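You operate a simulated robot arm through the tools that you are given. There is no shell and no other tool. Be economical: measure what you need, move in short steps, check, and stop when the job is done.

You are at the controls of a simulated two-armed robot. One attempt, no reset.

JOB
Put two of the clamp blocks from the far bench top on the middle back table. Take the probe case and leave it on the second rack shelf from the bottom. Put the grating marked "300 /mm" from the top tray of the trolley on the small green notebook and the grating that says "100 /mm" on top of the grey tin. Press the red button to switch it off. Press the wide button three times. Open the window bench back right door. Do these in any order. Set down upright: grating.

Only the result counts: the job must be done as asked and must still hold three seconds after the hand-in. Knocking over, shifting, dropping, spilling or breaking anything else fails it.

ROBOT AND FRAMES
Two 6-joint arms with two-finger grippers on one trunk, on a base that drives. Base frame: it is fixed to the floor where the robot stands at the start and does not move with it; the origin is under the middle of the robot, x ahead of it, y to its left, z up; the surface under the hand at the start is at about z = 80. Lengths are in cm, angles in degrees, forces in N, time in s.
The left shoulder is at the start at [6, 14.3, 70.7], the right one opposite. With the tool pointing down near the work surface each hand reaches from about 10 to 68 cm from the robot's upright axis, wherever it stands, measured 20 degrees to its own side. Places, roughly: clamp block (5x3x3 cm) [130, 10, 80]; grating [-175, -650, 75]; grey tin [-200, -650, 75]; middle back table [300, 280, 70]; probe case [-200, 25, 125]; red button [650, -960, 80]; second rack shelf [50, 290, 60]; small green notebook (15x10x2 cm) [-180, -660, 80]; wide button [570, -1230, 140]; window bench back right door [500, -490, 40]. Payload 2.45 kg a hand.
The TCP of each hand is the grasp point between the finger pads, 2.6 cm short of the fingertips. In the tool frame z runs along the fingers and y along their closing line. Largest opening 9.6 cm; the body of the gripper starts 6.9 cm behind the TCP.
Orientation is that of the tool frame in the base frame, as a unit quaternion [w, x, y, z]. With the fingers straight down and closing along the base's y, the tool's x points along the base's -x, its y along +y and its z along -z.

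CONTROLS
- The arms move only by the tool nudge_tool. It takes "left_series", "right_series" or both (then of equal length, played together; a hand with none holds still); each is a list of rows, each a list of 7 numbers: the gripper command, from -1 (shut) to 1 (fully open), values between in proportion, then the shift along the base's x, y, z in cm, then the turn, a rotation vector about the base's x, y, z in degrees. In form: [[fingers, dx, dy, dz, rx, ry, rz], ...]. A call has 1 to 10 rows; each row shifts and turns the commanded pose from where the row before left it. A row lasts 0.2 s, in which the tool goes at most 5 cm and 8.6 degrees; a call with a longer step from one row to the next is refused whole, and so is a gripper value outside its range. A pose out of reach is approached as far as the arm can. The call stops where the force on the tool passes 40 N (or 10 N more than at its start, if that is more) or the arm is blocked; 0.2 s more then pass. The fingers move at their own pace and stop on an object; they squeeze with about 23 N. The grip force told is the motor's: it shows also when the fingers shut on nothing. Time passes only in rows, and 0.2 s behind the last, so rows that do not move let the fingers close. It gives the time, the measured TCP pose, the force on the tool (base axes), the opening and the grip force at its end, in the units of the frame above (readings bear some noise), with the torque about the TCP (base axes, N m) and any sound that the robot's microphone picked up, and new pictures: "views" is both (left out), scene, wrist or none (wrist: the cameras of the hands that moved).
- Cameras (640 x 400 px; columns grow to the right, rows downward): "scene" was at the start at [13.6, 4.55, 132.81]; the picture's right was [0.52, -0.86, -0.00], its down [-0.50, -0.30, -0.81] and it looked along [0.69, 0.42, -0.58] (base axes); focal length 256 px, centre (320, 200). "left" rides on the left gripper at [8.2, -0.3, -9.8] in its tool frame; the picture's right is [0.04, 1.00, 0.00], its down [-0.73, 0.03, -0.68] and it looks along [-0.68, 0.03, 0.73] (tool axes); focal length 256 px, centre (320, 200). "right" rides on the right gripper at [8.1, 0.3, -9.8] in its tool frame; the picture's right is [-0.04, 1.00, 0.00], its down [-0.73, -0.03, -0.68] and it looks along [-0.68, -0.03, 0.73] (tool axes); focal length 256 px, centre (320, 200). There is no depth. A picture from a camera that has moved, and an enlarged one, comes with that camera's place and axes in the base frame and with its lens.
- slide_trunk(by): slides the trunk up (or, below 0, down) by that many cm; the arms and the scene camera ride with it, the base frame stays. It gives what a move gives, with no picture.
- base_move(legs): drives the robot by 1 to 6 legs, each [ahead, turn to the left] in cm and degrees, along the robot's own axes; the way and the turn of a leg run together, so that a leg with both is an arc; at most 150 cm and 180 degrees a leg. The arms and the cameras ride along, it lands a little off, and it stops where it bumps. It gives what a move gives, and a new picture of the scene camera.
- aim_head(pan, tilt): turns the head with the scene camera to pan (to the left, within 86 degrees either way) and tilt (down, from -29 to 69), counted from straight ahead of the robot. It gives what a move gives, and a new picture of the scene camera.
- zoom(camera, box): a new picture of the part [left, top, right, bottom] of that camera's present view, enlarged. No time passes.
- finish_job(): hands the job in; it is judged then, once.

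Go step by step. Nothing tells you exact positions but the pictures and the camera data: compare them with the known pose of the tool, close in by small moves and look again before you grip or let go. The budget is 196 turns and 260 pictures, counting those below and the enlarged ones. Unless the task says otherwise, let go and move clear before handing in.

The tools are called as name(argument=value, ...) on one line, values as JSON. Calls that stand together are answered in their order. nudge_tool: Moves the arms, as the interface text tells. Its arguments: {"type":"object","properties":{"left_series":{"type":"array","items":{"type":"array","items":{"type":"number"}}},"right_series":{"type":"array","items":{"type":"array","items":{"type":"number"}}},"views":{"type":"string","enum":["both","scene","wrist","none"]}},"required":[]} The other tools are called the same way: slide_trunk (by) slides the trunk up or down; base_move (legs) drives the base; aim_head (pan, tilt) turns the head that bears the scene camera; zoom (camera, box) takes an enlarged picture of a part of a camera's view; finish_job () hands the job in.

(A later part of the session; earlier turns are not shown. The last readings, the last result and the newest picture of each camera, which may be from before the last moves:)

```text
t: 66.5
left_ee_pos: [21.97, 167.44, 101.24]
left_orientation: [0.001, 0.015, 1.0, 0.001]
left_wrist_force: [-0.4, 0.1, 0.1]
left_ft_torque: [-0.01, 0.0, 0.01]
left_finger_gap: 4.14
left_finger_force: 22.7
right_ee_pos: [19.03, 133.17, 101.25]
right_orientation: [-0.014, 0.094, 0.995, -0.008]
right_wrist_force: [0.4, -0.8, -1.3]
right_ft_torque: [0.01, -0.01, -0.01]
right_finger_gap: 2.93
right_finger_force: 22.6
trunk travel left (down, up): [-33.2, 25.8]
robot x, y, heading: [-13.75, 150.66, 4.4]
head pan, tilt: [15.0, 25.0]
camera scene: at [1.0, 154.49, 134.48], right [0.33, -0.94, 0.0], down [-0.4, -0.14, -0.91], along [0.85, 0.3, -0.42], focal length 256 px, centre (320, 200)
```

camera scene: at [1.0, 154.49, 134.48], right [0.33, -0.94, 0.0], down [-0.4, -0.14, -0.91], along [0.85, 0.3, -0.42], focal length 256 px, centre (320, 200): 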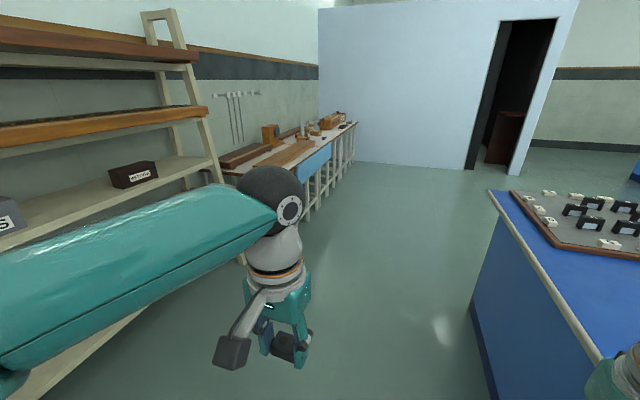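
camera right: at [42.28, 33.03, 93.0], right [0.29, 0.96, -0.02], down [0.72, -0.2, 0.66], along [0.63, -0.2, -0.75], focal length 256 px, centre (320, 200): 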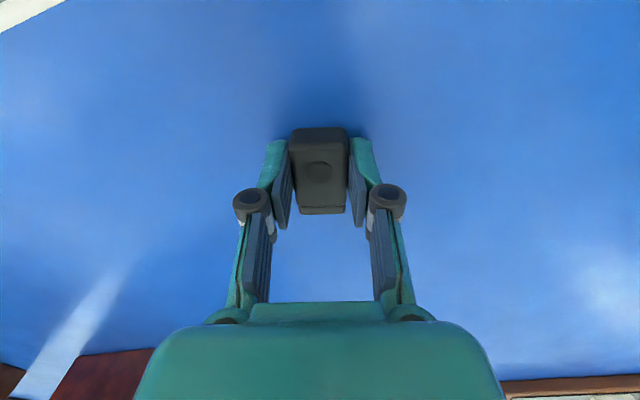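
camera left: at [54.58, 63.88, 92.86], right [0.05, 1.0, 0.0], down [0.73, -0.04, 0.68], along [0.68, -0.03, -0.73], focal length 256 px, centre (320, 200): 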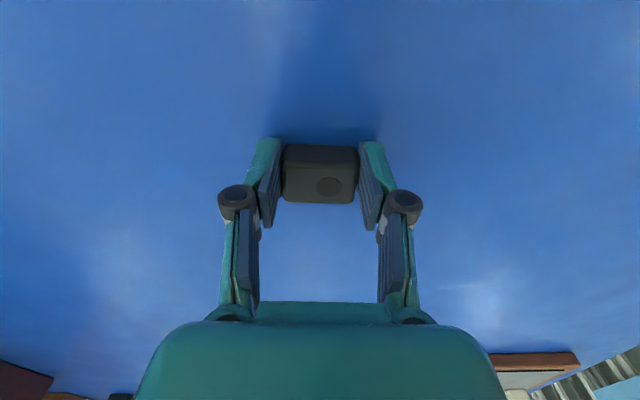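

The back tables' front edge is at y≈245, running from x≈130 to 430. Drive along the aisle to x≈230 and look.

base_move(legs=[[0, -4], [150, 0], [80, 0]])

aim_head(pan=70, tilt=28)

```text
t: 78.5
left_ee_pos: [253.48, 169.72, 101.21]
left_orientation: [0.0, 0.04, 0.999, 0.0]
left_wrist_force: [0.6, -0.2, -0.3]
left_ft_torque: [-0.03, 0.05, 0.04]
left_finger_gap: 4.11
left_finger_force: 23.0
right_ee_pos: [248.97, 135.67, 101.14]
right_orientation: [-0.014, 0.119, 0.993, -0.008]
right_wrist_force: [0.8, 0.0, -1.0]
right_ft_torque: [-0.02, 0.03, 0.04]
right_finger_gap: 2.94
right_finger_force: 22.9
trunk travel left (down, up): [-33.2, 25.8]
robot x, y, heading: [216.55, 154.77, 1.5]
head pan, tilt: [15.0, 25.0]
camera scene: at [231.94, 157.77, 134.48], right [0.28, -0.96, 0.0], down [-0.41, -0.12, -0.91], along [0.87, 0.26, -0.42], focal length 256 px, centre (320, 200)
```

scene: 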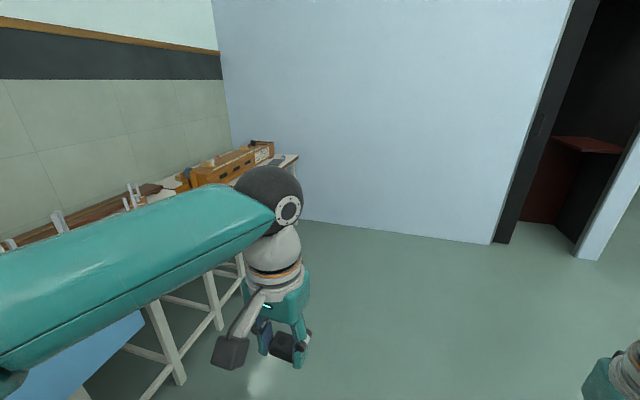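

```text
t: 79.7
left_ee_pos: [253.46, 169.77, 101.32]
left_orientation: [0.001, 0.04, 0.999, 0.002]
left_wrist_force: [-1.0, 0.2, -1.0]
left_ft_torque: [-0.01, 0.01, 0.01]
left_finger_gap: 4.16
left_finger_force: 23.2
right_ee_pos: [248.89, 135.81, 101.15]
right_orientation: [-0.014, 0.119, 0.993, -0.008]
right_wrist_force: [-0.3, 0.2, -1.5]
right_ft_torque: [-0.01, -0.04, -0.01]
right_finger_gap: 2.92
right_finger_force: 23.0
trunk travel left (down, up): [-33.2, 25.8]
robot x, y, heading: [217.17, 154.83, 1.2]
head pan, tilt: [70.0, 28.0]
camera scene: at [225.96, 163.81, 134.01], right [0.95, -0.32, 0.0], down [-0.15, -0.44, -0.88], along [0.28, 0.84, -0.47], focal length 256 px, centre (320, 200)
```

scene: 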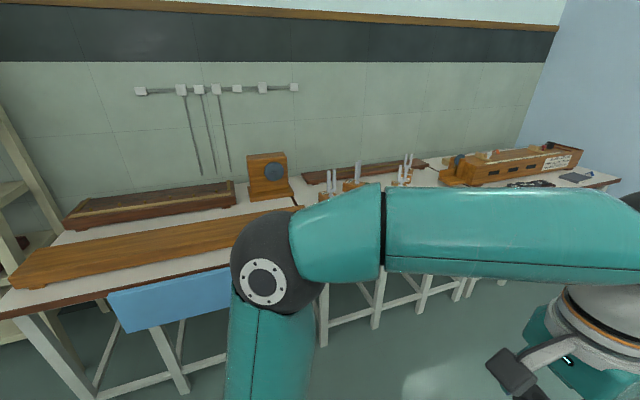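

Three tables stand side by side. Drive on to x≈295 and turn to face the middle one.

base_move(legs=[[78, 0], [0, 44], [0, 45]])

aim_head(pan=0, tilt=30)

```text
t: 88.5
left_ee_pos: [282.96, 194.7, 101.37]
left_orientation: [0.0, -0.654, 0.757, 0.001]
left_wrist_force: [0.9, 0.8, -2.3]
left_ft_torque: [-0.02, 0.02, -0.01]
left_finger_gap: 4.14
left_finger_force: 23.2
right_ee_pos: [316.55, 188.1, 101.46]
right_orientation: [-0.005, -0.592, 0.806, -0.015]
right_wrist_force: [-0.3, -0.2, -1.3]
right_ft_torque: [-0.03, 0.05, -0.05]
right_finger_gap: 2.94
right_finger_force: 22.6
trunk travel left (down, up): [-33.2, 25.8]
robot x, y, heading: [299.73, 157.03, 88.5]
head pan, tilt: [70.0, 28.0]
stopped in leg 3: the robot was blocked; the commanded pose is now the measured one
camera scene: at [291.52, 166.47, 134.0], right [0.37, 0.93, 0.0], down [0.44, -0.17, -0.88], along [-0.82, 0.33, -0.47], focal length 256 px, centre (320, 200)
```

scene: 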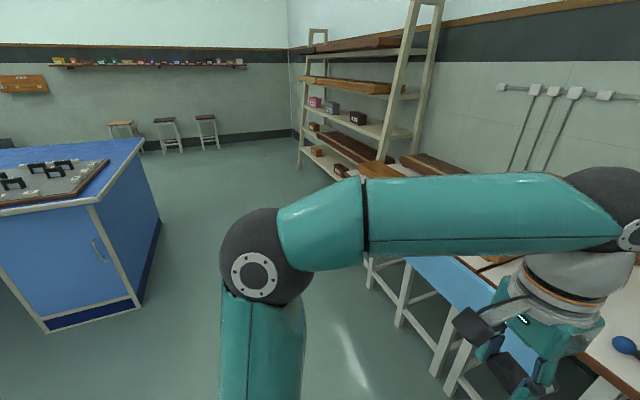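

```text
t: 89.9
left_ee_pos: [283.1, 194.75, 101.28]
left_orientation: [0.0, -0.653, 0.757, 0.0]
left_wrist_force: [0.5, 0.2, -2.0]
left_ft_torque: [-0.02, 0.01, 0.01]
left_finger_gap: 4.14
left_finger_force: 22.7
right_ee_pos: [316.64, 187.99, 101.36]
right_orientation: [-0.005, -0.591, 0.807, -0.016]
right_wrist_force: [0.3, 0.5, -1.4]
right_ft_torque: [0.02, 0.02, -0.02]
right_finger_gap: 2.95
right_finger_force: 22.5
trunk travel left (down, up): [-33.2, 25.8]
robot x, y, heading: [299.9, 156.78, 88.0]
head pan, tilt: [0.0, 30.0]
camera scene: at [300.28, 172.12, 133.69], right [1.0, -0.03, 0.0], down [-0.01, -0.5, -0.87], along [0.02, 0.87, -0.5], focal length 256 px, centre (320, 200)
```

scene: 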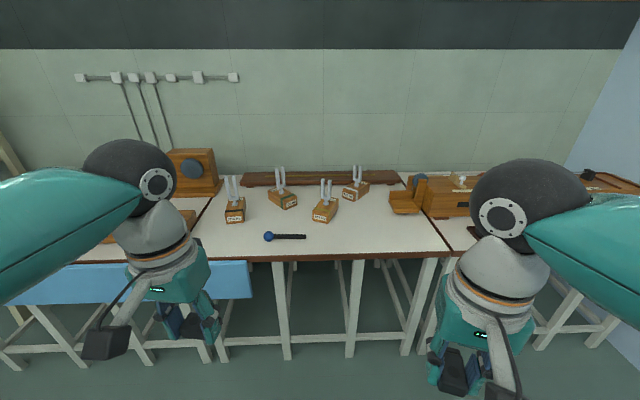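

The middle table spans x≈256–346, front edge y≈241; its front-right part is free. I'll drive up and place the blocks near [308, 253] and [327, 253].

base_move(legs=[[43, 0]])

aim_head(pan=0, tilt=48)

```text
t: 92.5
left_ee_pos: [284.11, 237.9, 101.31]
left_orientation: [-0.001, -0.655, 0.756, 0.001]
left_wrist_force: [0.4, -0.5, -1.0]
left_ft_torque: [-0.04, 0.02, 0.0]
left_finger_gap: 4.14
left_finger_force: 22.6
right_ee_pos: [317.7, 231.31, 101.47]
right_orientation: [-0.005, -0.592, 0.806, -0.015]
right_wrist_force: [-0.6, 1.2, -1.0]
right_ft_torque: [-0.02, 0.0, 0.05]
right_finger_gap: 2.92
right_finger_force: 22.9
trunk travel left (down, up): [-33.2, 25.8]
robot x, y, heading: [300.8, 200.35, 88.7]
head pan, tilt: [0.0, 30.0]
camera scene: at [301.41, 215.35, 133.68], right [1.0, -0.02, 0.0], down [-0.01, -0.5, -0.87], along [0.02, 0.87, -0.5], focal length 256 px, centre (320, 200)
```

scene: 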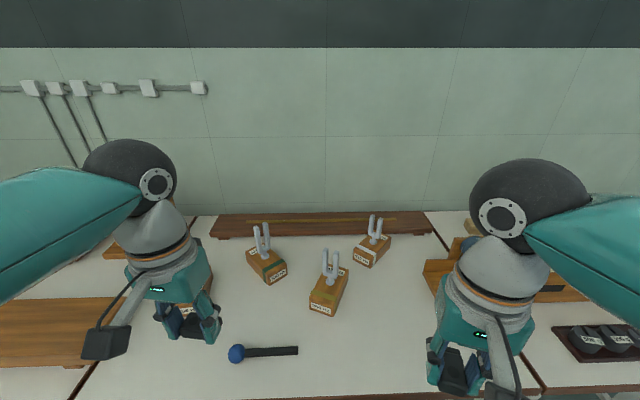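

```text
t: 93.4
left_ee_pos: [284.14, 237.82, 101.41]
left_orientation: [-0.001, -0.655, 0.756, 0.001]
left_wrist_force: [0.6, 0.7, -1.8]
left_ft_torque: [-0.01, 0.01, 0.01]
left_finger_gap: 4.14
left_finger_force: 22.4
right_ee_pos: [317.71, 231.21, 101.36]
right_orientation: [-0.004, -0.593, 0.805, -0.016]
right_wrist_force: [0.2, -0.2, -1.1]
right_ft_torque: [0.04, 0.02, 0.02]
right_finger_gap: 2.95
right_finger_force: 23.1
trunk travel left (down, up): [-33.2, 25.8]
robot x, y, heading: [300.85, 200.46, 88.5]
head pan, tilt: [0.0, 48.0]
camera scene: at [301.38, 214.12, 131.02], right [1.0, -0.02, 0.0], down [-0.02, -0.74, -0.67], along [0.02, 0.67, -0.74], focal length 256 px, centre (320, 200)
```

scene: 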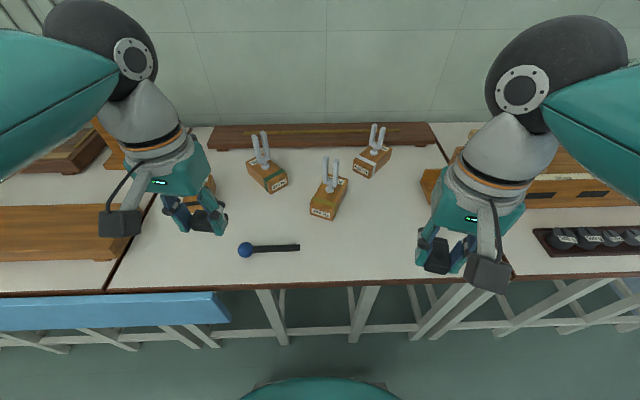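

Table top is at z≈70. Bring both hands above their drop places.

nudge_tool(left_series=[[-1, 2.2, 1.15, -2.5, 0, 0, 0], [-1, 2.2, 1.15, -2.5, 0, 0, 0], [-1, 2.2, 1.15, -2.5, 0, 0, 0], [-1, 2.2, 1.15, -2.5, 0, 0, 0], [-1, 2.2, 1.15, -2.5, 0, 0, 0], [-1, 2.2, 1.15, -2.5, 0, 0, 0], [-1, 2.2, 1.15, -2.5, 0, 0, 0], [-1, 2.2, 1.15, -2.5, 0, 0, 0], [-1, 2.2, 1.15, -2.5, 0, 0, 0], [-1, 2.2, 1.15, -2.5, 0, 0, 0]], right_series=[[-1, 1.1, 2.0, -2.5, 0, 0, 0], [-1, 1.1, 2.0, -2.5, 0, 0, 0], [-1, 1.1, 2.0, -2.5, 0, 0, 0], [-1, 1.1, 2.0, -2.5, 0, 0, 0], [-1, 1.1, 2.0, -2.5, 0, 0, 0], [-1, 1.1, 2.0, -2.5, 0, 0, 0], [-1, 1.1, 2.0, -2.5, 0, 0, 0], [-1, 1.1, 2.0, -2.5, 0, 0, 0], [-1, 1.1, 2.0, -2.5, 0, 0, 0], [-1, 1.1, 2.0, -2.5, 0, 0, 0]], views="both")

```text
t: 95.6
left_ee_pos: [306.31, 249.44, 76.37]
left_orientation: [-0.001, -0.655, 0.756, 0.001]
left_wrist_force: [0.3, 0.0, -1.7]
left_ft_torque: [-0.02, 0.03, 0.02]
left_finger_gap: 4.14
left_finger_force: 22.9
right_ee_pos: [328.63, 251.35, 76.39]
right_orientation: [-0.004, -0.593, 0.805, -0.015]
right_wrist_force: [-0.1, 0.1, -1.8]
right_ft_torque: [0.01, 0.0, 0.0]
right_finger_gap: 2.93
right_finger_force: 23.4
trunk travel left (down, up): [-33.2, 25.8]
robot x, y, heading: [300.94, 200.05, 88.7]
head pan, tilt: [0.0, 48.0]
camera scene: at [301.42, 214.26, 130.99], right [1.0, -0.02, 0.0], down [-0.02, -0.74, -0.67], along [0.02, 0.67, -0.74], focal length 256 px, centre (320, 200)
camera right: at [325.97, 243.99, 86.36], right [-0.94, 0.33, -0.02], down [0.24, 0.71, 0.66], along [0.23, 0.62, -0.75], focal length 256 px, centre (320, 200)
camera left: at [305.46, 241.28, 86.2], right [-0.99, 0.1, 0.0], down [0.08, 0.73, 0.68], along [0.07, 0.68, -0.73], focal length 256 px, centre (320, 200)
```

scene: 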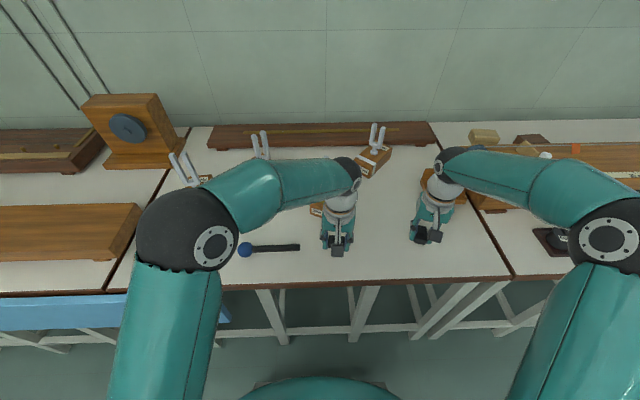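
right: 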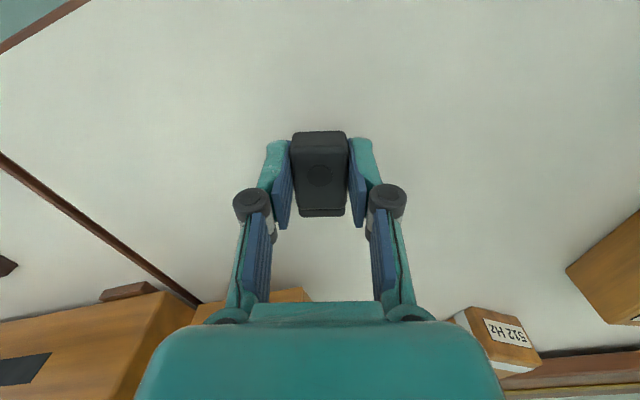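
left: 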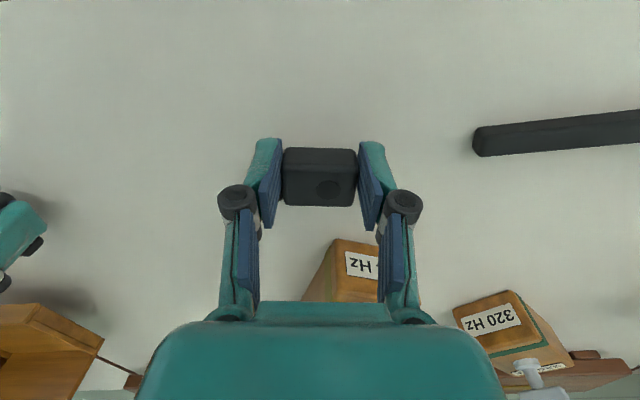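

Lower both toward the table in small steps.

nudge_tool(left_series=[[-1, 0, 0, -1.5, 0, 0, 0], [-1, 0, 0, -1.2, 0, 0, 0], [-1, 0, 0, -0.3, 0, 0, 0], [-1, 0, 0, -0.3, 0, 0, 0], [-1, 0, 0, 0, 0, 0, 0]], right_series=[[-1, 0, 0, -1.5, 0, 0, 0], [-1, 0, 0, -1.2, 0, 0, 0], [-1, 0, 0, -0.3, 0, 0, 0], [-1, 0, 0, -0.3, 0, 0, 0], [-1, 0, 0, 0, 0, 0, 0]], views="none")

```text
t: 96.3
left_ee_pos: [306.25, 249.37, 74.54]
left_orientation: [0.009, -0.655, 0.756, 0.005]
left_wrist_force: [-4.7, -6.3, 18.3]
left_ft_torque: [-0.27, 0.63, 0.17]
left_finger_gap: 4.15
left_finger_force: 22.8
right_ee_pos: [328.75, 251.3, 74.74]
right_orientation: [0.002, -0.591, 0.806, -0.008]
right_wrist_force: [-0.9, -8.8, 20.6]
right_ft_torque: [-0.18, 0.34, 0.11]
right_finger_gap: 2.94
right_finger_force: 22.8
trunk travel left (down, up): [-33.2, 25.8]
robot x, y, heading: [301.1, 200.35, 88.5]
head pan, tilt: [0.0, 48.0]
stopped in row 3 (right hand): the force on the tool passed its limit at 44 N (the readings are from after the stop); the commanded pose is now the measured one
```

Contact at TCP z≈74.6: blocks rest on the table. Release and lift.

nudge_tool(left_series=[[0.3, 0, 0, 0, 0, 0, 0], [0.3, 0, 0, 0, 0, 0, 0], [0.3, 0, 0, 0, 0, 0, 0], [0.3, 0, 0, 2, 0, 0, 0], [0.3, 0, 0, 4, 0, 0, 0], [0.3, 0, 0, 4, 0, 0, 0], [0.3, 0, -2, 4, 0, 0, 0], [0.3, 0, -3, 3, 0, 0, 0]], right_series=[[0.3, 0, 0, 0, 0, 0, 0], [0.3, 0, 0, 0, 0, 0, 0], [0.3, 0, 0, 0, 0, 0, 0], [0.3, 0, 0, 2, 0, 0, 0], [0.3, 0, 0, 4, 0, 0, 0], [0.3, 0, 0, 4, 0, 0, 0], [0.3, 0, -2, 4, 0, 0, 0], [0.3, 0, -3, 3, 0, 0, 0]], views="scene")

```text
t: 98.1
left_ee_pos: [306.17, 244.36, 91.16]
left_orientation: [0.006, -0.655, 0.756, 0.004]
left_wrist_force: [-0.1, -0.1, -1.1]
left_ft_torque: [0.06, 0.03, -0.02]
left_finger_gap: 6.26
left_finger_force: 0.1
right_ee_pos: [328.64, 246.45, 91.13]
right_orientation: [0.0, -0.592, 0.806, -0.009]
right_wrist_force: [0.2, -0.1, 0.3]
right_ft_torque: [0.02, 0.0, -0.03]
right_finger_gap: 6.26
right_finger_force: 0.1
trunk travel left (down, up): [-33.2, 25.8]
robot x, y, heading: [300.93, 200.22, 88.5]
head pan, tilt: [0.0, 48.0]
camera scene: at [301.36, 214.0, 131.03], right [1.0, -0.02, 0.0], down [-0.02, -0.74, -0.67], along [0.02, 0.67, -0.74], focal length 256 px, centre (320, 200)
```

scene: 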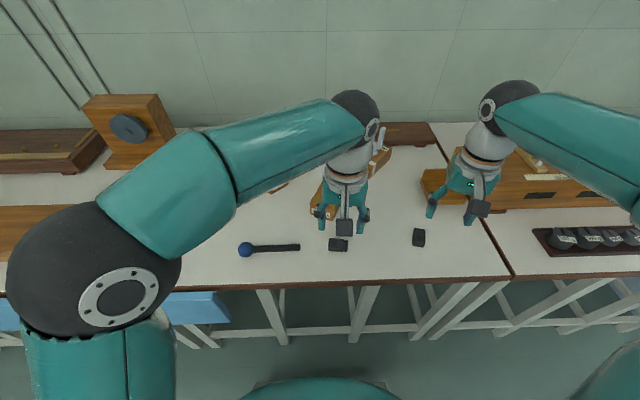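

Both blocks stand on the middle table. Tuck arms and head for the probe case on the far wall shelf.

nudge_tool(left_series=[[1, -3.2, -1.2, 1.7, 0, 0, 0], [1, -3.2, -1.2, 1.7, 0, 0, 0], [1, -3.2, -1.2, 1.7, 0, 0, 0], [1, -3.2, -1.2, 1.7, 0, 0, 0], [1, -3.2, -1.2, 1.7, 0, 0, 0], [1, -3.2, -1.2, 1.7, 0, 0, 0], [1, -3.2, -1.2, 1.7, 0, 0, 0], [1, -3.2, -1.2, 1.7, 0, 0, 0]], right_series=[[1, -1, -1.4, 1.7, 0, 0, 2], [1, -1, -1.4, 1.7, 0, 0, 2], [1, -1, -1.4, 1.7, 0, 0, 2], [1, -1, -1.4, 1.7, 0, 0, 2], [1, -1, -1.4, 1.7, 0, 0, 2], [1, -1, -1.4, 1.7, 0, 0, 2], [1, -1, -1.4, 1.7, 0, 0, 2], [1, -1, -1.4, 1.7, 0, 0, 2]], views="none")

base_move(legs=[[-44, 0], [0, 45], [0, 45]])

```text
t: 99.9
left_ee_pos: [280.76, 235.15, 104.85]
left_orientation: [0.006, -0.655, 0.755, 0.003]
left_wrist_force: [-0.5, -0.1, -0.3]
left_ft_torque: [-0.01, 0.0, 0.01]
left_finger_gap: 9.6
left_finger_force: 0.0
right_ee_pos: [320.65, 235.33, 104.96]
right_orientation: [0.001, -0.699, 0.715, -0.01]
right_wrist_force: [-0.3, -0.6, -0.6]
right_ft_torque: [0.03, 0.0, 0.01]
right_finger_gap: 9.57
right_finger_force: 0.0
trunk travel left (down, up): [-33.2, 25.8]
robot x, y, heading: [300.91, 200.4, 88.5]
head pan, tilt: [0.0, 48.0]
```

```text
t: 106.9
left_ee_pos: [262.91, 139.13, 104.92]
left_orientation: [-0.003, 0.993, -0.116, -0.007]
left_wrist_force: [0.0, 0.3, 0.0]
left_ft_torque: [-0.05, 0.02, 0.0]
left_finger_gap: 9.59
left_finger_force: 0.0
right_ee_pos: [266.24, 178.66, 105.02]
right_orientation: [-0.008, 0.998, -0.058, 0.006]
right_wrist_force: [0.0, 0.4, 0.3]
right_ft_torque: [-0.03, 0.02, -0.04]
right_finger_gap: 9.6
right_finger_force: 0.0
trunk travel left (down, up): [-33.2, 25.8]
robot x, y, heading: [299.78, 160.23, 174.6]
head pan, tilt: [0.0, 48.0]
stopped in leg 3: the robot was blocked; the commanded pose is now the measured one
camera scene: at [286.33, 161.51, 131.01], right [0.09, 1.0, 0.0], down [0.74, -0.07, -0.67], along [-0.67, 0.06, -0.74], focal length 256 px, centre (320, 200)
```

scene: 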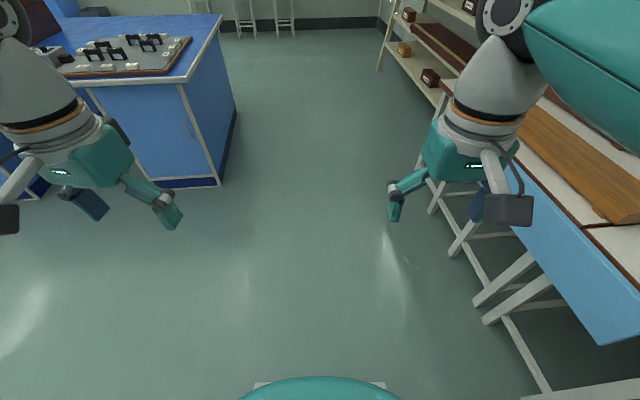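

Drive back along the aisle to the west wall.

base_move(legs=[[0, 7], [150, 0], [150, 0], [90, 0]])

aim_head(pan=40, tilt=10)

```text
t: 126.8
left_ee_pos: [-128.46, 124.67, 104.9]
left_orientation: [-0.002, 0.998, -0.059, -0.007]
left_wrist_force: [0.4, -0.2, -0.3]
left_ft_torque: [0.01, 0.0, 0.0]
left_finger_gap: 9.59
left_finger_force: 0.0
right_ee_pos: [-129.72, 164.41, 104.95]
right_orientation: [-0.008, 1.0, 0.0, 0.005]
right_wrist_force: [0.2, 0.7, -0.1]
right_ft_torque: [0.0, 0.06, 0.0]
right_finger_gap: 9.61
right_finger_force: 0.0
trunk travel left (down, up): [-33.2, 25.8]
robot x, y, heading: [-93.59, 150.28, -178.6]
head pan, tilt: [0.0, 48.0]
camera scene: at [-107.7, 149.81, 131.01], right [-0.02, 1.0, 0.0], down [0.74, 0.02, -0.67], along [-0.67, -0.02, -0.74], focal length 256 px, centre (320, 200)
```

scene: 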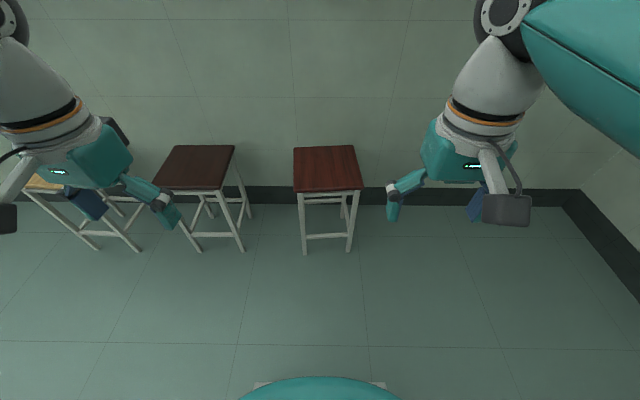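

```text
t: 127.9
left_ee_pos: [-128.34, 124.57, 104.78]
left_orientation: [-0.003, 0.998, -0.059, -0.007]
left_wrist_force: [1.1, 0.2, -0.4]
left_ft_torque: [-0.03, 0.01, -0.03]
left_finger_gap: 9.59
left_finger_force: 0.1
right_ee_pos: [-129.68, 164.43, 105.01]
right_orientation: [-0.007, 1.0, 0.0, 0.006]
right_wrist_force: [-0.4, -0.7, 0.1]
right_ft_torque: [0.03, 0.01, -0.02]
right_finger_gap: 9.61
right_finger_force: 0.1
trunk travel left (down, up): [-33.2, 25.8]
robot x, y, heading: [-93.69, 149.61, -178.8]
head pan, tilt: [40.0, 10.0]
camera scene: at [-106.78, 143.86, 136.92], right [-0.66, 0.75, 0.0], down [0.13, 0.12, -0.98], along [-0.74, -0.65, -0.17], focal length 256 px, centre (320, 200)
```

scene: 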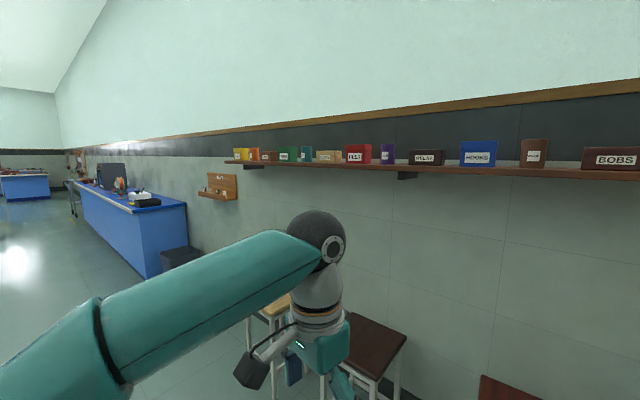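

The wall shelf holds labelled boxes; I'll zoom to find the probe case.

zoom(camera="scene", box=[220, 135, 350, 180])

zoom(camera="scene", box=[330, 130, 460, 180])

```text
4.92 times, centred on (285, 158) of scene
camera zoom: at [-106.78, 143.86, 136.92], right [-0.66, 0.75, 0.0], down [0.13, 0.12, -0.98], along [-0.74, -0.65, -0.17], focal length 1260 px, centre (492, 409)
```

zoom: 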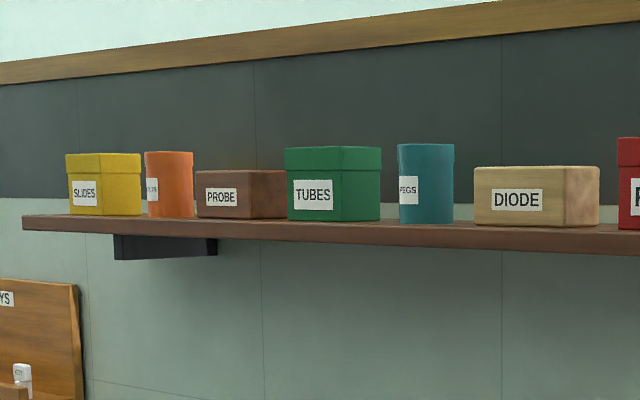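

```text
4.92 times, centred on (395, 155) of scene
camera zoom: at [-106.78, 143.86, 136.92], right [-0.66, 0.75, 0.0], down [0.13, 0.12, -0.98], along [-0.74, -0.65, -0.17], focal length 1260 px, centre (-49, 422)
```

zoom: 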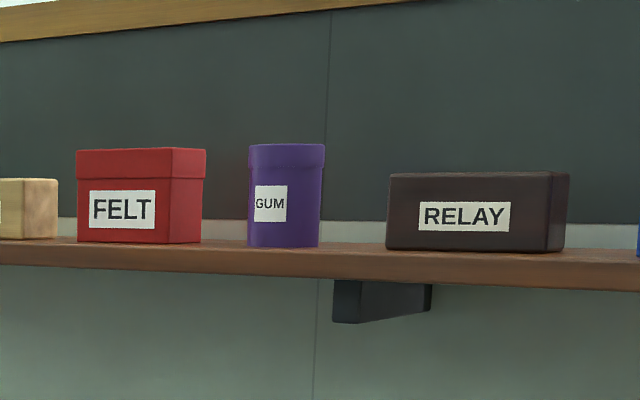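

PROBE is the low brown box between the orange cylinder and the green TUBES box, near y≈23. Drive in front of it.

base_move(legs=[[0, 45], [0, 44], [122, 0], [0, -45], [0, -44]])

aim_head(pan=0, tilt=15)

```text
t: 132.4
left_ee_pos: [-73.84, 111.65, 104.92]
left_orientation: [0.003, 0.794, 0.608, -0.007]
left_wrist_force: [-0.8, 0.1, -0.1]
left_ft_torque: [-0.01, -0.03, -0.02]
left_finger_gap: 9.6
left_finger_force: 0.0
right_ee_pos: [-113.41, 116.32, 105.26]
right_orientation: [-0.01, 0.756, 0.654, -0.001]
right_wrist_force: [-0.3, -0.5, -0.4]
right_ft_torque: [0.01, -0.03, -0.01]
right_finger_gap: 9.63
right_finger_force: 0.2
trunk travel left (down, up): [-33.2, 25.8]
robot x, y, heading: [-98.16, 150.49, -95.7]
head pan, tilt: [40.0, 10.0]
stopped in leg 2: the robot was blocked; the commanded pose is now the measured one
camera scene: at [-93.39, 136.62, 136.92], right [-0.83, -0.56, 0.0], down [-0.1, 0.14, -0.98], along [0.55, -0.81, -0.17], focal length 256 px, centre (320, 200)
```

scene: 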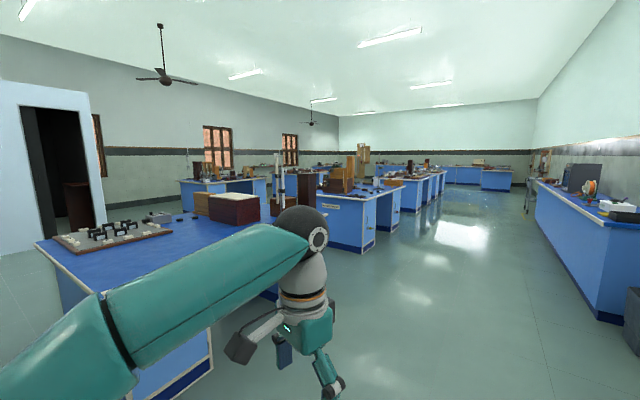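

```text
t: 133.5
left_ee_pos: [-73.88, 111.68, 105.08]
left_orientation: [0.003, 0.794, 0.607, -0.006]
left_wrist_force: [0.0, -0.7, 0.2]
left_ft_torque: [0.01, 0.05, -0.01]
left_finger_gap: 9.6
left_finger_force: 0.0
right_ee_pos: [-113.37, 116.31, 105.13]
right_orientation: [-0.01, 0.756, 0.654, -0.002]
right_wrist_force: [0.9, 0.6, 0.4]
right_ft_torque: [0.01, -0.05, -0.01]
right_finger_gap: 9.59
right_finger_force: 0.1
trunk travel left (down, up): [-33.2, 25.8]
robot x, y, heading: [-97.72, 150.7, -95.7]
head pan, tilt: [0.0, 15.0]
camera scene: at [-99.53, 135.09, 136.12], right [-1.0, 0.1, 0.0], down [0.03, 0.26, -0.97], along [-0.1, -0.96, -0.26], focal length 256 px, centre (320, 200)
```

scene: 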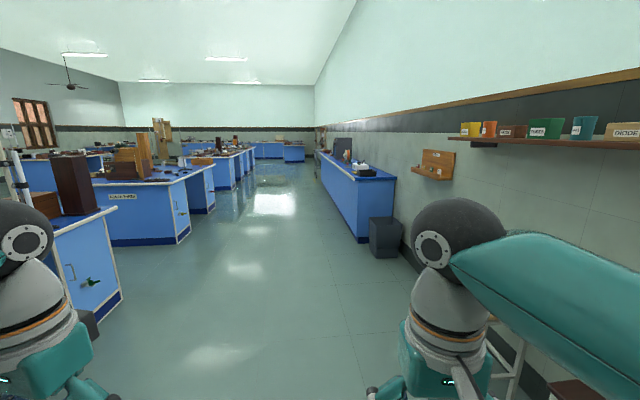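

Continue: straighten, go ahead, and turn toward the wall.

base_move(legs=[[0, 5], [125, 0], [0, -45], [0, -35]])

```text
t: 144.6
left_ee_pos: [-130.25, -8.02, 105.23]
left_orientation: [-0.001, 1.0, 0.013, -0.008]
left_wrist_force: [0.3, 0.2, 0.0]
left_ft_torque: [0.04, 0.03, 0.01]
left_finger_gap: 9.63
left_finger_force: 0.0
right_ee_pos: [-137.17, 31.2, 105.12]
right_orientation: [-0.008, 0.997, 0.071, 0.005]
right_wrist_force: [0.3, -0.1, -0.2]
right_ft_torque: [0.0, 0.01, 0.01]
right_finger_gap: 9.61
right_finger_force: 0.0
trunk travel left (down, up): [-33.2, 25.8]
robot x, y, heading: [-99.23, 21.98, -169.6]
head pan, tilt: [0.0, 15.0]
stopped in leg 4: the robot was blocked; the commanded pose is now the measured one
camera scene: at [-114.37, 19.37, 136.12], right [-0.18, 0.98, 0.0], down [0.25, 0.05, -0.97], along [-0.95, -0.17, -0.26], focal length 256 px, centre (320, 200)
```

scene: 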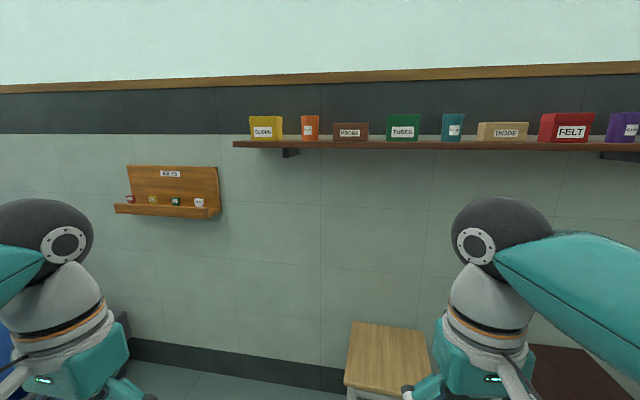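

PROBE box is at about [-207, 13, 136.5], ~12 cm wide, on a shelf at z≈133; I'll grasp it from above front-to-back. Tuck the arms back and raise the trunk.

nudge_tool(left_series=[[1, 2.5, -0.5, 0, 0, 0, 0], [1, 2.5, 0, 0, 0, 0, 0], [1, 2.5, 0, 0, 0, 0, 0], [1, 2.5, 0, 0, 0, 0, 0], [1, 2, 0, 0, 0, 0, 0]], right_series=[[1, 3, 0.5, 0, 0, 0, 0], [1, 3, 0.5, 0, 0, 0, 0], [1, 3, 0.5, 0, 0, 0, 0], [1, 3, 0.5, 0, 0, 0, 0], [1, 3, 0.5, 0, 0, 0, 0]], views="none")

slide_trunk(by=25.5)

base_move(legs=[[0, 20], [55, 0], [0, -30]])

aim_head(pan=-15, tilt=35)

```text
t: 145.8
left_ee_pos: [-117.93, -8.48, 105.05]
left_orientation: [0.0, 1.0, 0.013, -0.008]
left_wrist_force: [1.0, 0.2, -0.4]
left_ft_torque: [-0.01, 0.01, 0.01]
left_finger_gap: 9.6
left_finger_force: 0.0
right_ee_pos: [-122.05, 33.69, 105.38]
right_orientation: [-0.009, 0.997, 0.072, 0.005]
right_wrist_force: [0.6, 0.7, -1.1]
right_ft_torque: [0.02, 0.02, 0.01]
right_finger_gap: 9.59
right_finger_force: 0.1
trunk travel left (down, up): [-33.2, 25.8]
robot x, y, heading: [-99.32, 22.31, -169.6]
head pan, tilt: [0.0, 15.0]
```

```text
t: 148.4
left_ee_pos: [-118.28, -8.54, 130.52]
left_orientation: [-0.001, 1.0, 0.013, -0.007]
left_wrist_force: [-1.0, 0.3, 0.0]
left_ft_torque: [-0.01, -0.03, 0.03]
left_finger_gap: 9.6
left_finger_force: 0.0
right_ee_pos: [-122.03, 33.77, 130.83]
right_orientation: [-0.008, 0.997, 0.072, 0.004]
right_wrist_force: [-0.2, -0.8, -0.5]
right_ft_torque: [-0.07, 0.0, -0.04]
right_finger_gap: 9.6
right_finger_force: 0.0
trunk travel left (down, up): [-58.7, 0.3]
robot x, y, heading: [-99.24, 22.19, -169.2]
head pan, tilt: [0.0, 15.0]
```

```text
t: 154.6
left_ee_pos: [-170.94, -33.4, 130.73]
left_orientation: [-0.002, 0.997, -0.072, -0.008]
left_wrist_force: [0.9, -0.4, 0.1]
left_ft_torque: [0.01, 0.0, -0.01]
left_finger_gap: 9.62
left_finger_force: 0.0
right_ee_pos: [-167.77, 9.0, 130.8]
right_orientation: [-0.007, 1.0, -0.014, 0.005]
right_wrist_force: [0.0, 0.2, -0.2]
right_ft_torque: [-0.01, -0.01, 0.0]
right_finger_gap: 9.63
right_finger_force: 0.1
trunk travel left (down, up): [-58.7, 0.3]
robot x, y, heading: [-147.26, -7.12, -179.0]
head pan, tilt: [0.0, 15.0]
camera scene: at [-162.56, -7.33, 161.62], right [-0.01, 1.0, 0.0], down [0.26, 0.0, -0.97], along [-0.97, -0.01, -0.26], focal length 256 px, centre (320, 200)
```

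scene: 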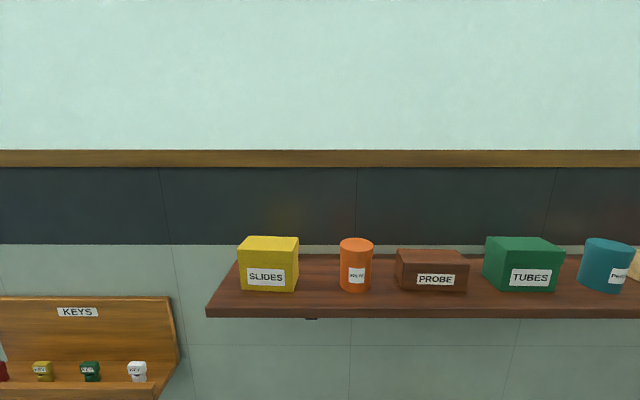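

```text
t: 155.4
left_ee_pos: [-171.05, -33.43, 130.68]
left_orientation: [-0.002, 0.997, -0.072, -0.009]
left_wrist_force: [-1.5, -0.4, 0.0]
left_ft_torque: [0.04, 0.0, 0.01]
left_finger_gap: 9.61
left_finger_force: 0.0
right_ee_pos: [-167.64, 8.8, 130.91]
right_orientation: [-0.007, 1.0, -0.014, 0.005]
right_wrist_force: [-0.5, -0.5, 1.0]
right_ft_torque: [0.02, -0.02, -0.04]
right_finger_gap: 9.57
right_finger_force: 0.1
trunk travel left (down, up): [-58.7, 0.3]
robot x, y, heading: [-147.37, -6.93, -179.1]
head pan, tilt: [-15.0, 35.0]
camera scene: at [-161.8, -5.07, 158.43], right [0.25, 0.97, 0.0], down [0.56, -0.14, -0.82], along [-0.79, 0.2, -0.57], focal length 256 px, centre (320, 200)
```

scene: 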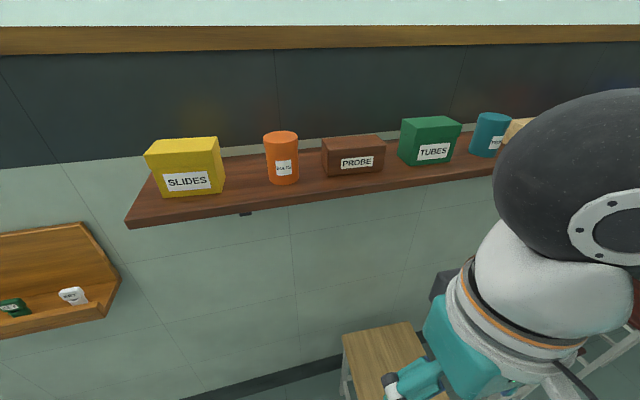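

Measured: PROBE box ~12 wide, ~5 deep, ~5.7 high, centre [-206.8, 13, 136]; shelf top z≈133, wall x≈-218. I'll raise and yaw the right hand by −90° to test reach, and tuck the left hand more.

nudge_tool(right_series=[[1, 0, 0, 2, 0, 0, -8.5], [1, 0, 0, 2, 0, 0, -8.5], [1, 0, 0, 2, 0, 0, -8.5], [1, 0, 0, 2, 0, 0, -8.5], [1, 0, 0, 2, 0, 0, -8.5], [1, 0, 0, 2, 0, 0, -8.5], [1, 0, 0, 2, 0, 0, -8.5], [1, 0, 0, 0, 0, 0, -8.5], [1, 0, 0, 0, 0, 0, -8.5], [1, 0, 0, 0, 0, 0, -8.5]], left_series=[[1, 1, 0, 0, 0, 0, 0], [1, 1, 0, 0, 0, 0, 0], [1, 1, 0, 0, 0, 0, 0], [1, 1, 0, 0, 0, 0, 0], [1, 1, 0, 0, 0, 0, 0], [1, 1, 0, 0, 0, 0, 0], [1, 1, 0, 0, 0, 0, 0], [1, 1, 0, 0, 0, 0, 0], [1, 0, 0, 0, 0, 0, 0], [1, 0, 0, 0, 0, 0, 0]], views="scene")

```text
t: 157.6
left_ee_pos: [-163.29, -33.33, 130.34]
left_orientation: [-0.002, 0.997, -0.072, -0.008]
left_wrist_force: [0.0, 0.4, -0.7]
left_ft_torque: [-0.01, 0.02, 0.02]
left_finger_gap: 9.59
left_finger_force: 0.1
left hand out of reach, approached as far as the arm can: row 8
right_ee_pos: [-169.84, 6.53, 135.5]
right_orientation: [-0.002, 0.727, -0.687, 0.009]
right_wrist_force: [0.1, -0.5, -0.3]
right_ft_torque: [0.01, 0.02, 0.07]
right_finger_gap: 9.6
right_finger_force: 0.0
right hand out of reach, approached as far as the arm can: row 2, 3, 4, 5, 6, 7
trunk travel left (down, up): [-58.7, 0.3]
robot x, y, heading: [-147.62, -6.99, -179.1]
head pan, tilt: [-15.0, 35.0]
camera scene: at [-161.78, -5.01, 158.42], right [0.25, 0.97, 0.0], down [0.56, -0.14, -0.82], along [-0.79, 0.2, -0.57], focal length 256 px, centre (320, 200)
```

scene: 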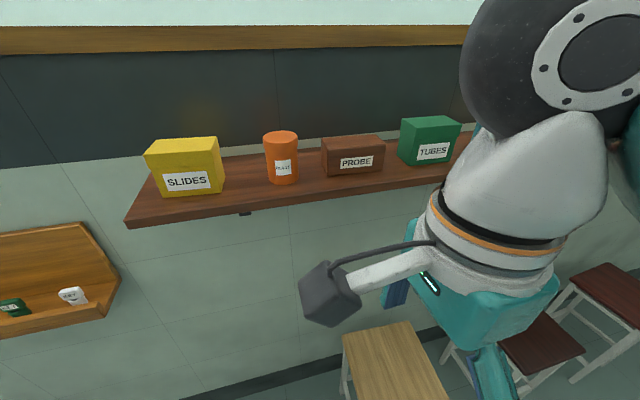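

Top-down isn't reachable at that height, so I'll go in horizontally: rotate the box on the shelf by pushing its left end back, then grip its 5 cm side. First roll the hand so the camera ends up on top: yaw another −90°, then pitch forward.

nudge_tool(right_series=[[-1, 0, 0, -0.5, 0, 0, -8.6], [-1, 0, 0, -0.5, 0, 0, -8.6], [-1, 0, 0, -0.5, 0, 0, -8.6], [-1, 0, 0, -0.5, 0, 0, -8.6], [-1, 0, 0, -0.5, 0, 0, -8.6], [-1, 0, 0, 0, 0, 0, -8.6], [-1, 0, 0, 0, 0, 0, -8.6], [-1, 0, 0, 0, 0, 0, -8.6], [-1, 0, 0, 0, 0, 0, -8.6], [-1, 0, 0, 0, 0, 0, -8.6]], views="none")

nudge_tool(right_series=[[-1, 0, 0, 0, 0, 8.4, 0], [-1, 0, 0, 0, 0, 8.4, 0], [-1, 0, 0, 0, 0, 8.4, 0], [-1, 0, 0, 0, 0, 8.4, 0], [-1, 0, 0, 0, 0, 8.4, 0], [-1, 0, 0, 0, 0, 8.4, 0], [-1, 0, 0, 0, 0, 8.4, 0], [-1, 0, 0, 0, 0, 8.4, 0], [-1, 0, 0, 0, 0, 8.4, 0]], views="both")

```text
t: 159.8
left_ee_pos: [-163.41, -33.4, 130.35]
left_orientation: [-0.002, 0.997, -0.073, -0.008]
left_wrist_force: [0.3, -0.3, 0.1]
left_ft_torque: [0.01, -0.04, 0.02]
left_finger_gap: 9.62
left_finger_force: 0.0
right_ee_pos: [-178.42, 25.32, 132.07]
right_orientation: [-0.004, -0.065, 0.998, -0.009]
right_wrist_force: [0.2, 0.1, -0.2]
right_ft_torque: [0.01, -0.01, -0.04]
right_finger_gap: 0.0
right_finger_force: 22.9
right hand out of reach, approached as far as the arm can: row 5, 6, 7, 8, 9, 10
trunk travel left (down, up): [-58.7, 0.3]
robot x, y, heading: [-147.62, -7.02, -179.1]
head pan, tilt: [-15.0, 35.0]
```

```text
t: 161.8
left_ee_pos: [-163.63, -33.42, 130.23]
left_orientation: [-0.003, 0.997, -0.073, -0.008]
left_wrist_force: [-0.6, -0.3, 1.3]
left_ft_torque: [0.04, 0.0, 0.0]
left_finger_gap: 9.59
left_finger_force: 0.1
right_ee_pos: [-178.57, 25.15, 132.04]
right_orientation: [-0.615, -0.056, 0.786, 0.034]
right_wrist_force: [-0.2, -0.2, -0.4]
right_ft_torque: [-0.01, 0.0, -0.02]
right_finger_gap: 0.0
right_finger_force: 23.0
trunk travel left (down, up): [-58.7, 0.3]
robot x, y, heading: [-147.07, -6.91, -179.1]
head pan, tilt: [-15.0, 35.0]
camera scene: at [-161.92, -5.11, 158.41], right [0.25, 0.97, 0.0], down [0.56, -0.14, -0.82], along [-0.79, 0.2, -0.57], focal length 256 px, centre (320, 200)
camera right: at [-170.87, 24.49, 142.35], right [-0.04, 1.0, 0.08], down [0.83, 0.08, -0.55], along [-0.55, 0.05, -0.83], focal length 256 px, centre (320, 200)
```

scene: 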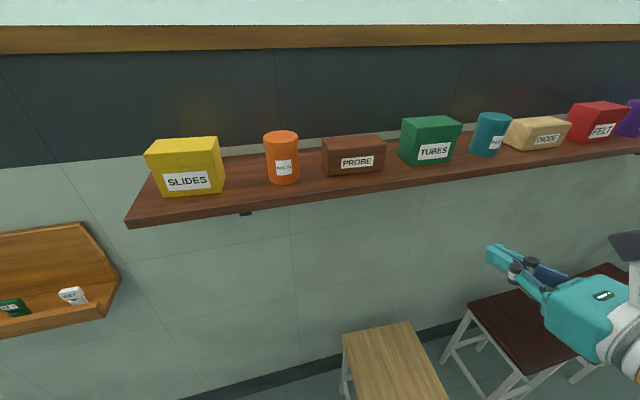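
right: 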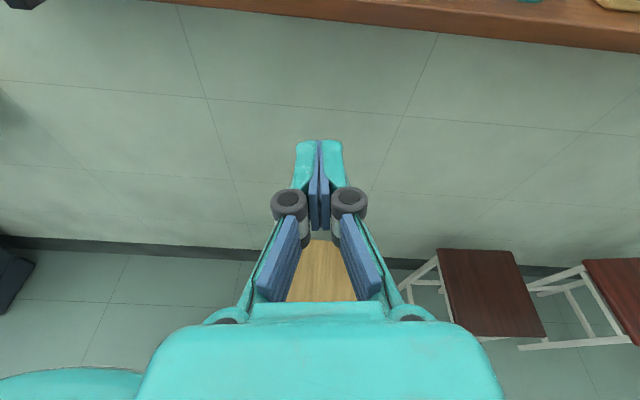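

Hand is horizontal with the camera on top. Move to the pre-push spot just in front of the box's left end.

nudge_tool(right_series=[[-1, 0, -2, 2.5, 0, 0, 0], [-1, -1, -3, 1.8, 0, 0, 0], [-1, -2.5, -2.4, 0, 0, 0, 0], [-1, -2.5, -2.4, 0, 0, 0, 0], [-1, -2.5, -2.4, 0, 0, 0, 0], [-1, -2.5, -2.4, 0, 0, 0, 0], [-1, -2.5, -2.4, 0, 0, 0, 0], [-1, -2.5, 0, 0, 0, 0, 0], [-1, -2, 0, 0, 0, 0, 0]], views="both")

```text
t: 163.8
left_ee_pos: [-163.51, -33.36, 130.33]
left_orientation: [-0.002, 0.997, -0.073, -0.007]
left_wrist_force: [-0.2, 0.1, 0.1]
left_ft_torque: [-0.02, 0.01, -0.03]
left_finger_gap: 9.6
left_finger_force: 0.1
right_ee_pos: [-192.92, 22.05, 131.18]
right_orientation: [-0.615, -0.056, 0.786, 0.033]
right_wrist_force: [-1.0, 0.3, 0.1]
right_ft_torque: [0.0, 0.02, -0.03]
right_finger_gap: 0.02
right_finger_force: 23.6
right hand out of reach, approached as far as the arm can: row 1, 2, 3, 4, 5, 6, 7, 8
trunk travel left (down, up): [-58.7, 0.3]
robot x, y, heading: [-147.15, -7.03, -179.0]
head pan, tilt: [-15.0, 35.0]
camera scene: at [-162.01, -4.98, 158.39], right [0.25, 0.97, 0.0], down [0.56, -0.14, -0.82], along [-0.79, 0.2, -0.57], focal length 256 px, centre (320, 200)
camera right: at [-185.16, 21.56, 141.48], right [-0.04, 1.0, 0.08], down [0.83, 0.08, -0.55], along [-0.55, 0.05, -0.83], focal length 256 px, centre (320, 200)
```

scene: 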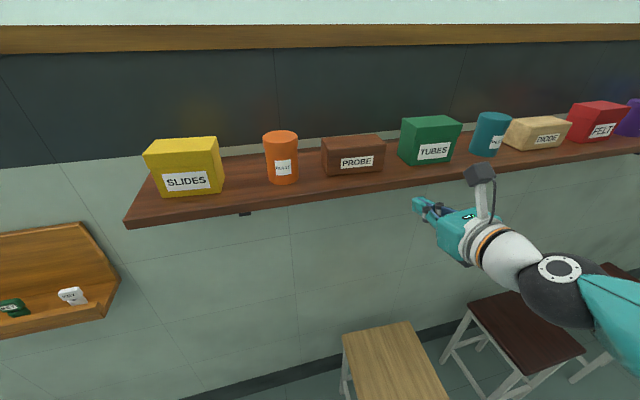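
right: 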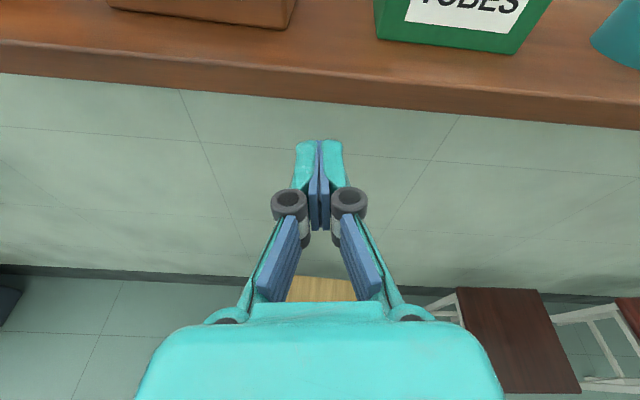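

The rolled wrist limits the reach, so I'll pull back and undo the roll about the tool axis (camera below).

nudge_tool(right_series=[[-1, 2, 0, 0, 8.3, 0, 2.2], [-1, 2, 0, 0, 8.3, 0, 2.2], [-1, 2, 0, 0, 8.3, 0, 2.2], [-1, 2, 0, 0, 8.3, 0, 2.2], [-1, 1, -1, 0, 8.3, 0, 2.2], [-1, 1, -1, 0, 8.3, 0, 2.2], [-1, 1, -1, 0, 8.3, 0, 2.2], [-1, 1, -1, 0, 8.3, 0, 2.2], [-1, 1, -1, 0, 8.3, 0, 2.2], [-1, 1, -1, 0, 8.3, 0, 2.2]], views="none")

nudge_tool(right_series=[[-1, 0, -1, 0, 8.3, 0, 2.2], [-1, 0, -1, 0, 8.3, 0, 2.2], [-1, 0, -1, 0, 8.3, 0, 2.2], [-1, 0, -1, 0, 8.3, 0, 2.2], [-1, 0, -1, 0, 8.3, 0, 2.2], [-1, 0, -1, 0, 8.3, 0, 2.2], [-1, 0, 0, 0, 8.3, 0, 2.2], [-1, 0, 0, 0, 8.3, 0, 2.2], [-1, 0, 0, 0, 8.3, 0, 2.2], [-1, 0, 0, 0, 8.3, 0, 2.2]], views="scene")

```text
t: 166.0
left_ee_pos: [-163.4, -33.27, 130.34]
left_orientation: [-0.003, 0.997, -0.072, -0.008]
left_wrist_force: [-0.3, 0.3, -0.3]
left_ft_torque: [0.0, -0.02, 0.01]
left_finger_gap: 9.59
left_finger_force: 0.0
right_ee_pos: [-179.65, 16.25, 131.61]
right_orientation: [0.434, 0.565, -0.561, -0.422]
right_wrist_force: [0.3, 0.4, -0.6]
right_ft_torque: [-0.01, 0.01, 0.03]
right_finger_gap: 0.0
right_finger_force: 23.3
right hand out of reach, approached as far as the arm can: row 2
trunk travel left (down, up): [-58.7, 0.3]
robot x, y, heading: [-146.98, -7.0, -179.2]
head pan, tilt: [-15.0, 35.0]
```

```text
t: 168.2
left_ee_pos: [-163.36, -33.32, 130.34]
left_orientation: [-0.002, 0.997, -0.072, -0.008]
left_wrist_force: [0.5, -0.8, 0.2]
left_ft_torque: [-0.02, -0.01, 0.01]
left_finger_gap: 9.58
left_finger_force: 0.0
right_ee_pos: [-179.39, 10.13, 131.36]
right_orientation: [0.02, 0.797, -0.033, -0.602]
right_wrist_force: [-0.2, 0.1, -0.1]
right_ft_torque: [0.0, 0.05, -0.02]
right_finger_gap: 0.0
right_finger_force: 23.7
trunk travel left (down, up): [-58.7, 0.3]
robot x, y, heading: [-147.45, -7.2, -179.0]
head pan, tilt: [-15.0, 35.0]
camera scene: at [-161.79, -5.02, 158.42], right [0.25, 0.97, 0.0], down [0.56, -0.14, -0.82], along [-0.79, 0.2, -0.57], focal length 256 px, centre (320, 200)
```

scene: 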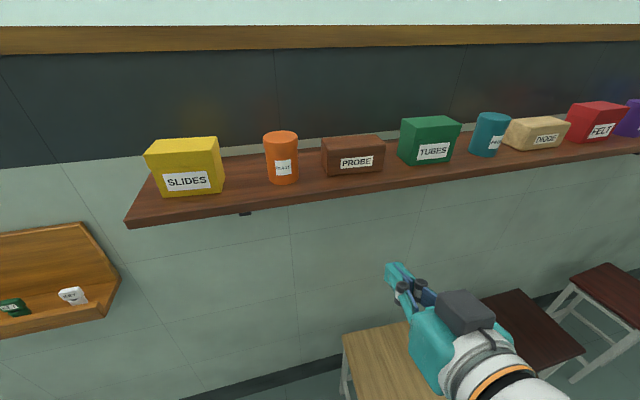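

Hand horizontal again with camera below. Pitch it 30° down and rise to test the reach toward the shelf.

nudge_tool(right_series=[[-1, 0, -0.5, 2, 0, -7, 0], [-1, 0, -0.5, 2, 0, -7, 0], [-1, 0, -0.5, 2, 0, 0, 0], [-1, -3, 0, 1, 0, 0, 0], [-1, -3, 0, 0, 0, 0, 0], [-1, -3, 0, 0, 0, 0, 0], [-1, -2, 0, 0, 0, 0, 0]], views="scene")

```text
t: 169.8
left_ee_pos: [-163.4, -33.33, 130.3]
left_orientation: [-0.002, 0.997, -0.072, -0.008]
left_wrist_force: [-0.6, -0.1, 0.6]
left_ft_torque: [-0.03, 0.0, -0.01]
left_finger_gap: 9.58
left_finger_force: 0.1
right_ee_pos: [-190.45, 8.59, 138.5]
right_orientation: [0.015, 0.865, -0.037, -0.5]
right_wrist_force: [0.1, -0.1, 0.2]
right_ft_torque: [0.0, 0.01, -0.04]
right_finger_gap: 0.0
right_finger_force: 23.5
trunk travel left (down, up): [-58.7, 0.3]
robot x, y, heading: [-147.45, -7.08, -179.3]
head pan, tilt: [-15.0, 35.0]
camera scene: at [-161.86, -5.02, 158.41], right [0.25, 0.97, 0.0], down [0.56, -0.14, -0.82], along [-0.79, 0.2, -0.57], focal length 256 px, centre (320, 200)
```

scene: 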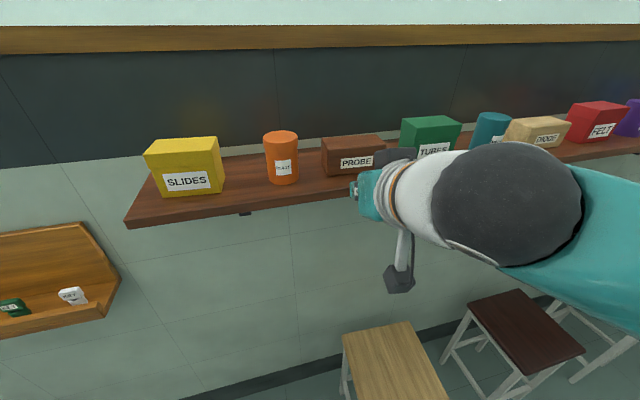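

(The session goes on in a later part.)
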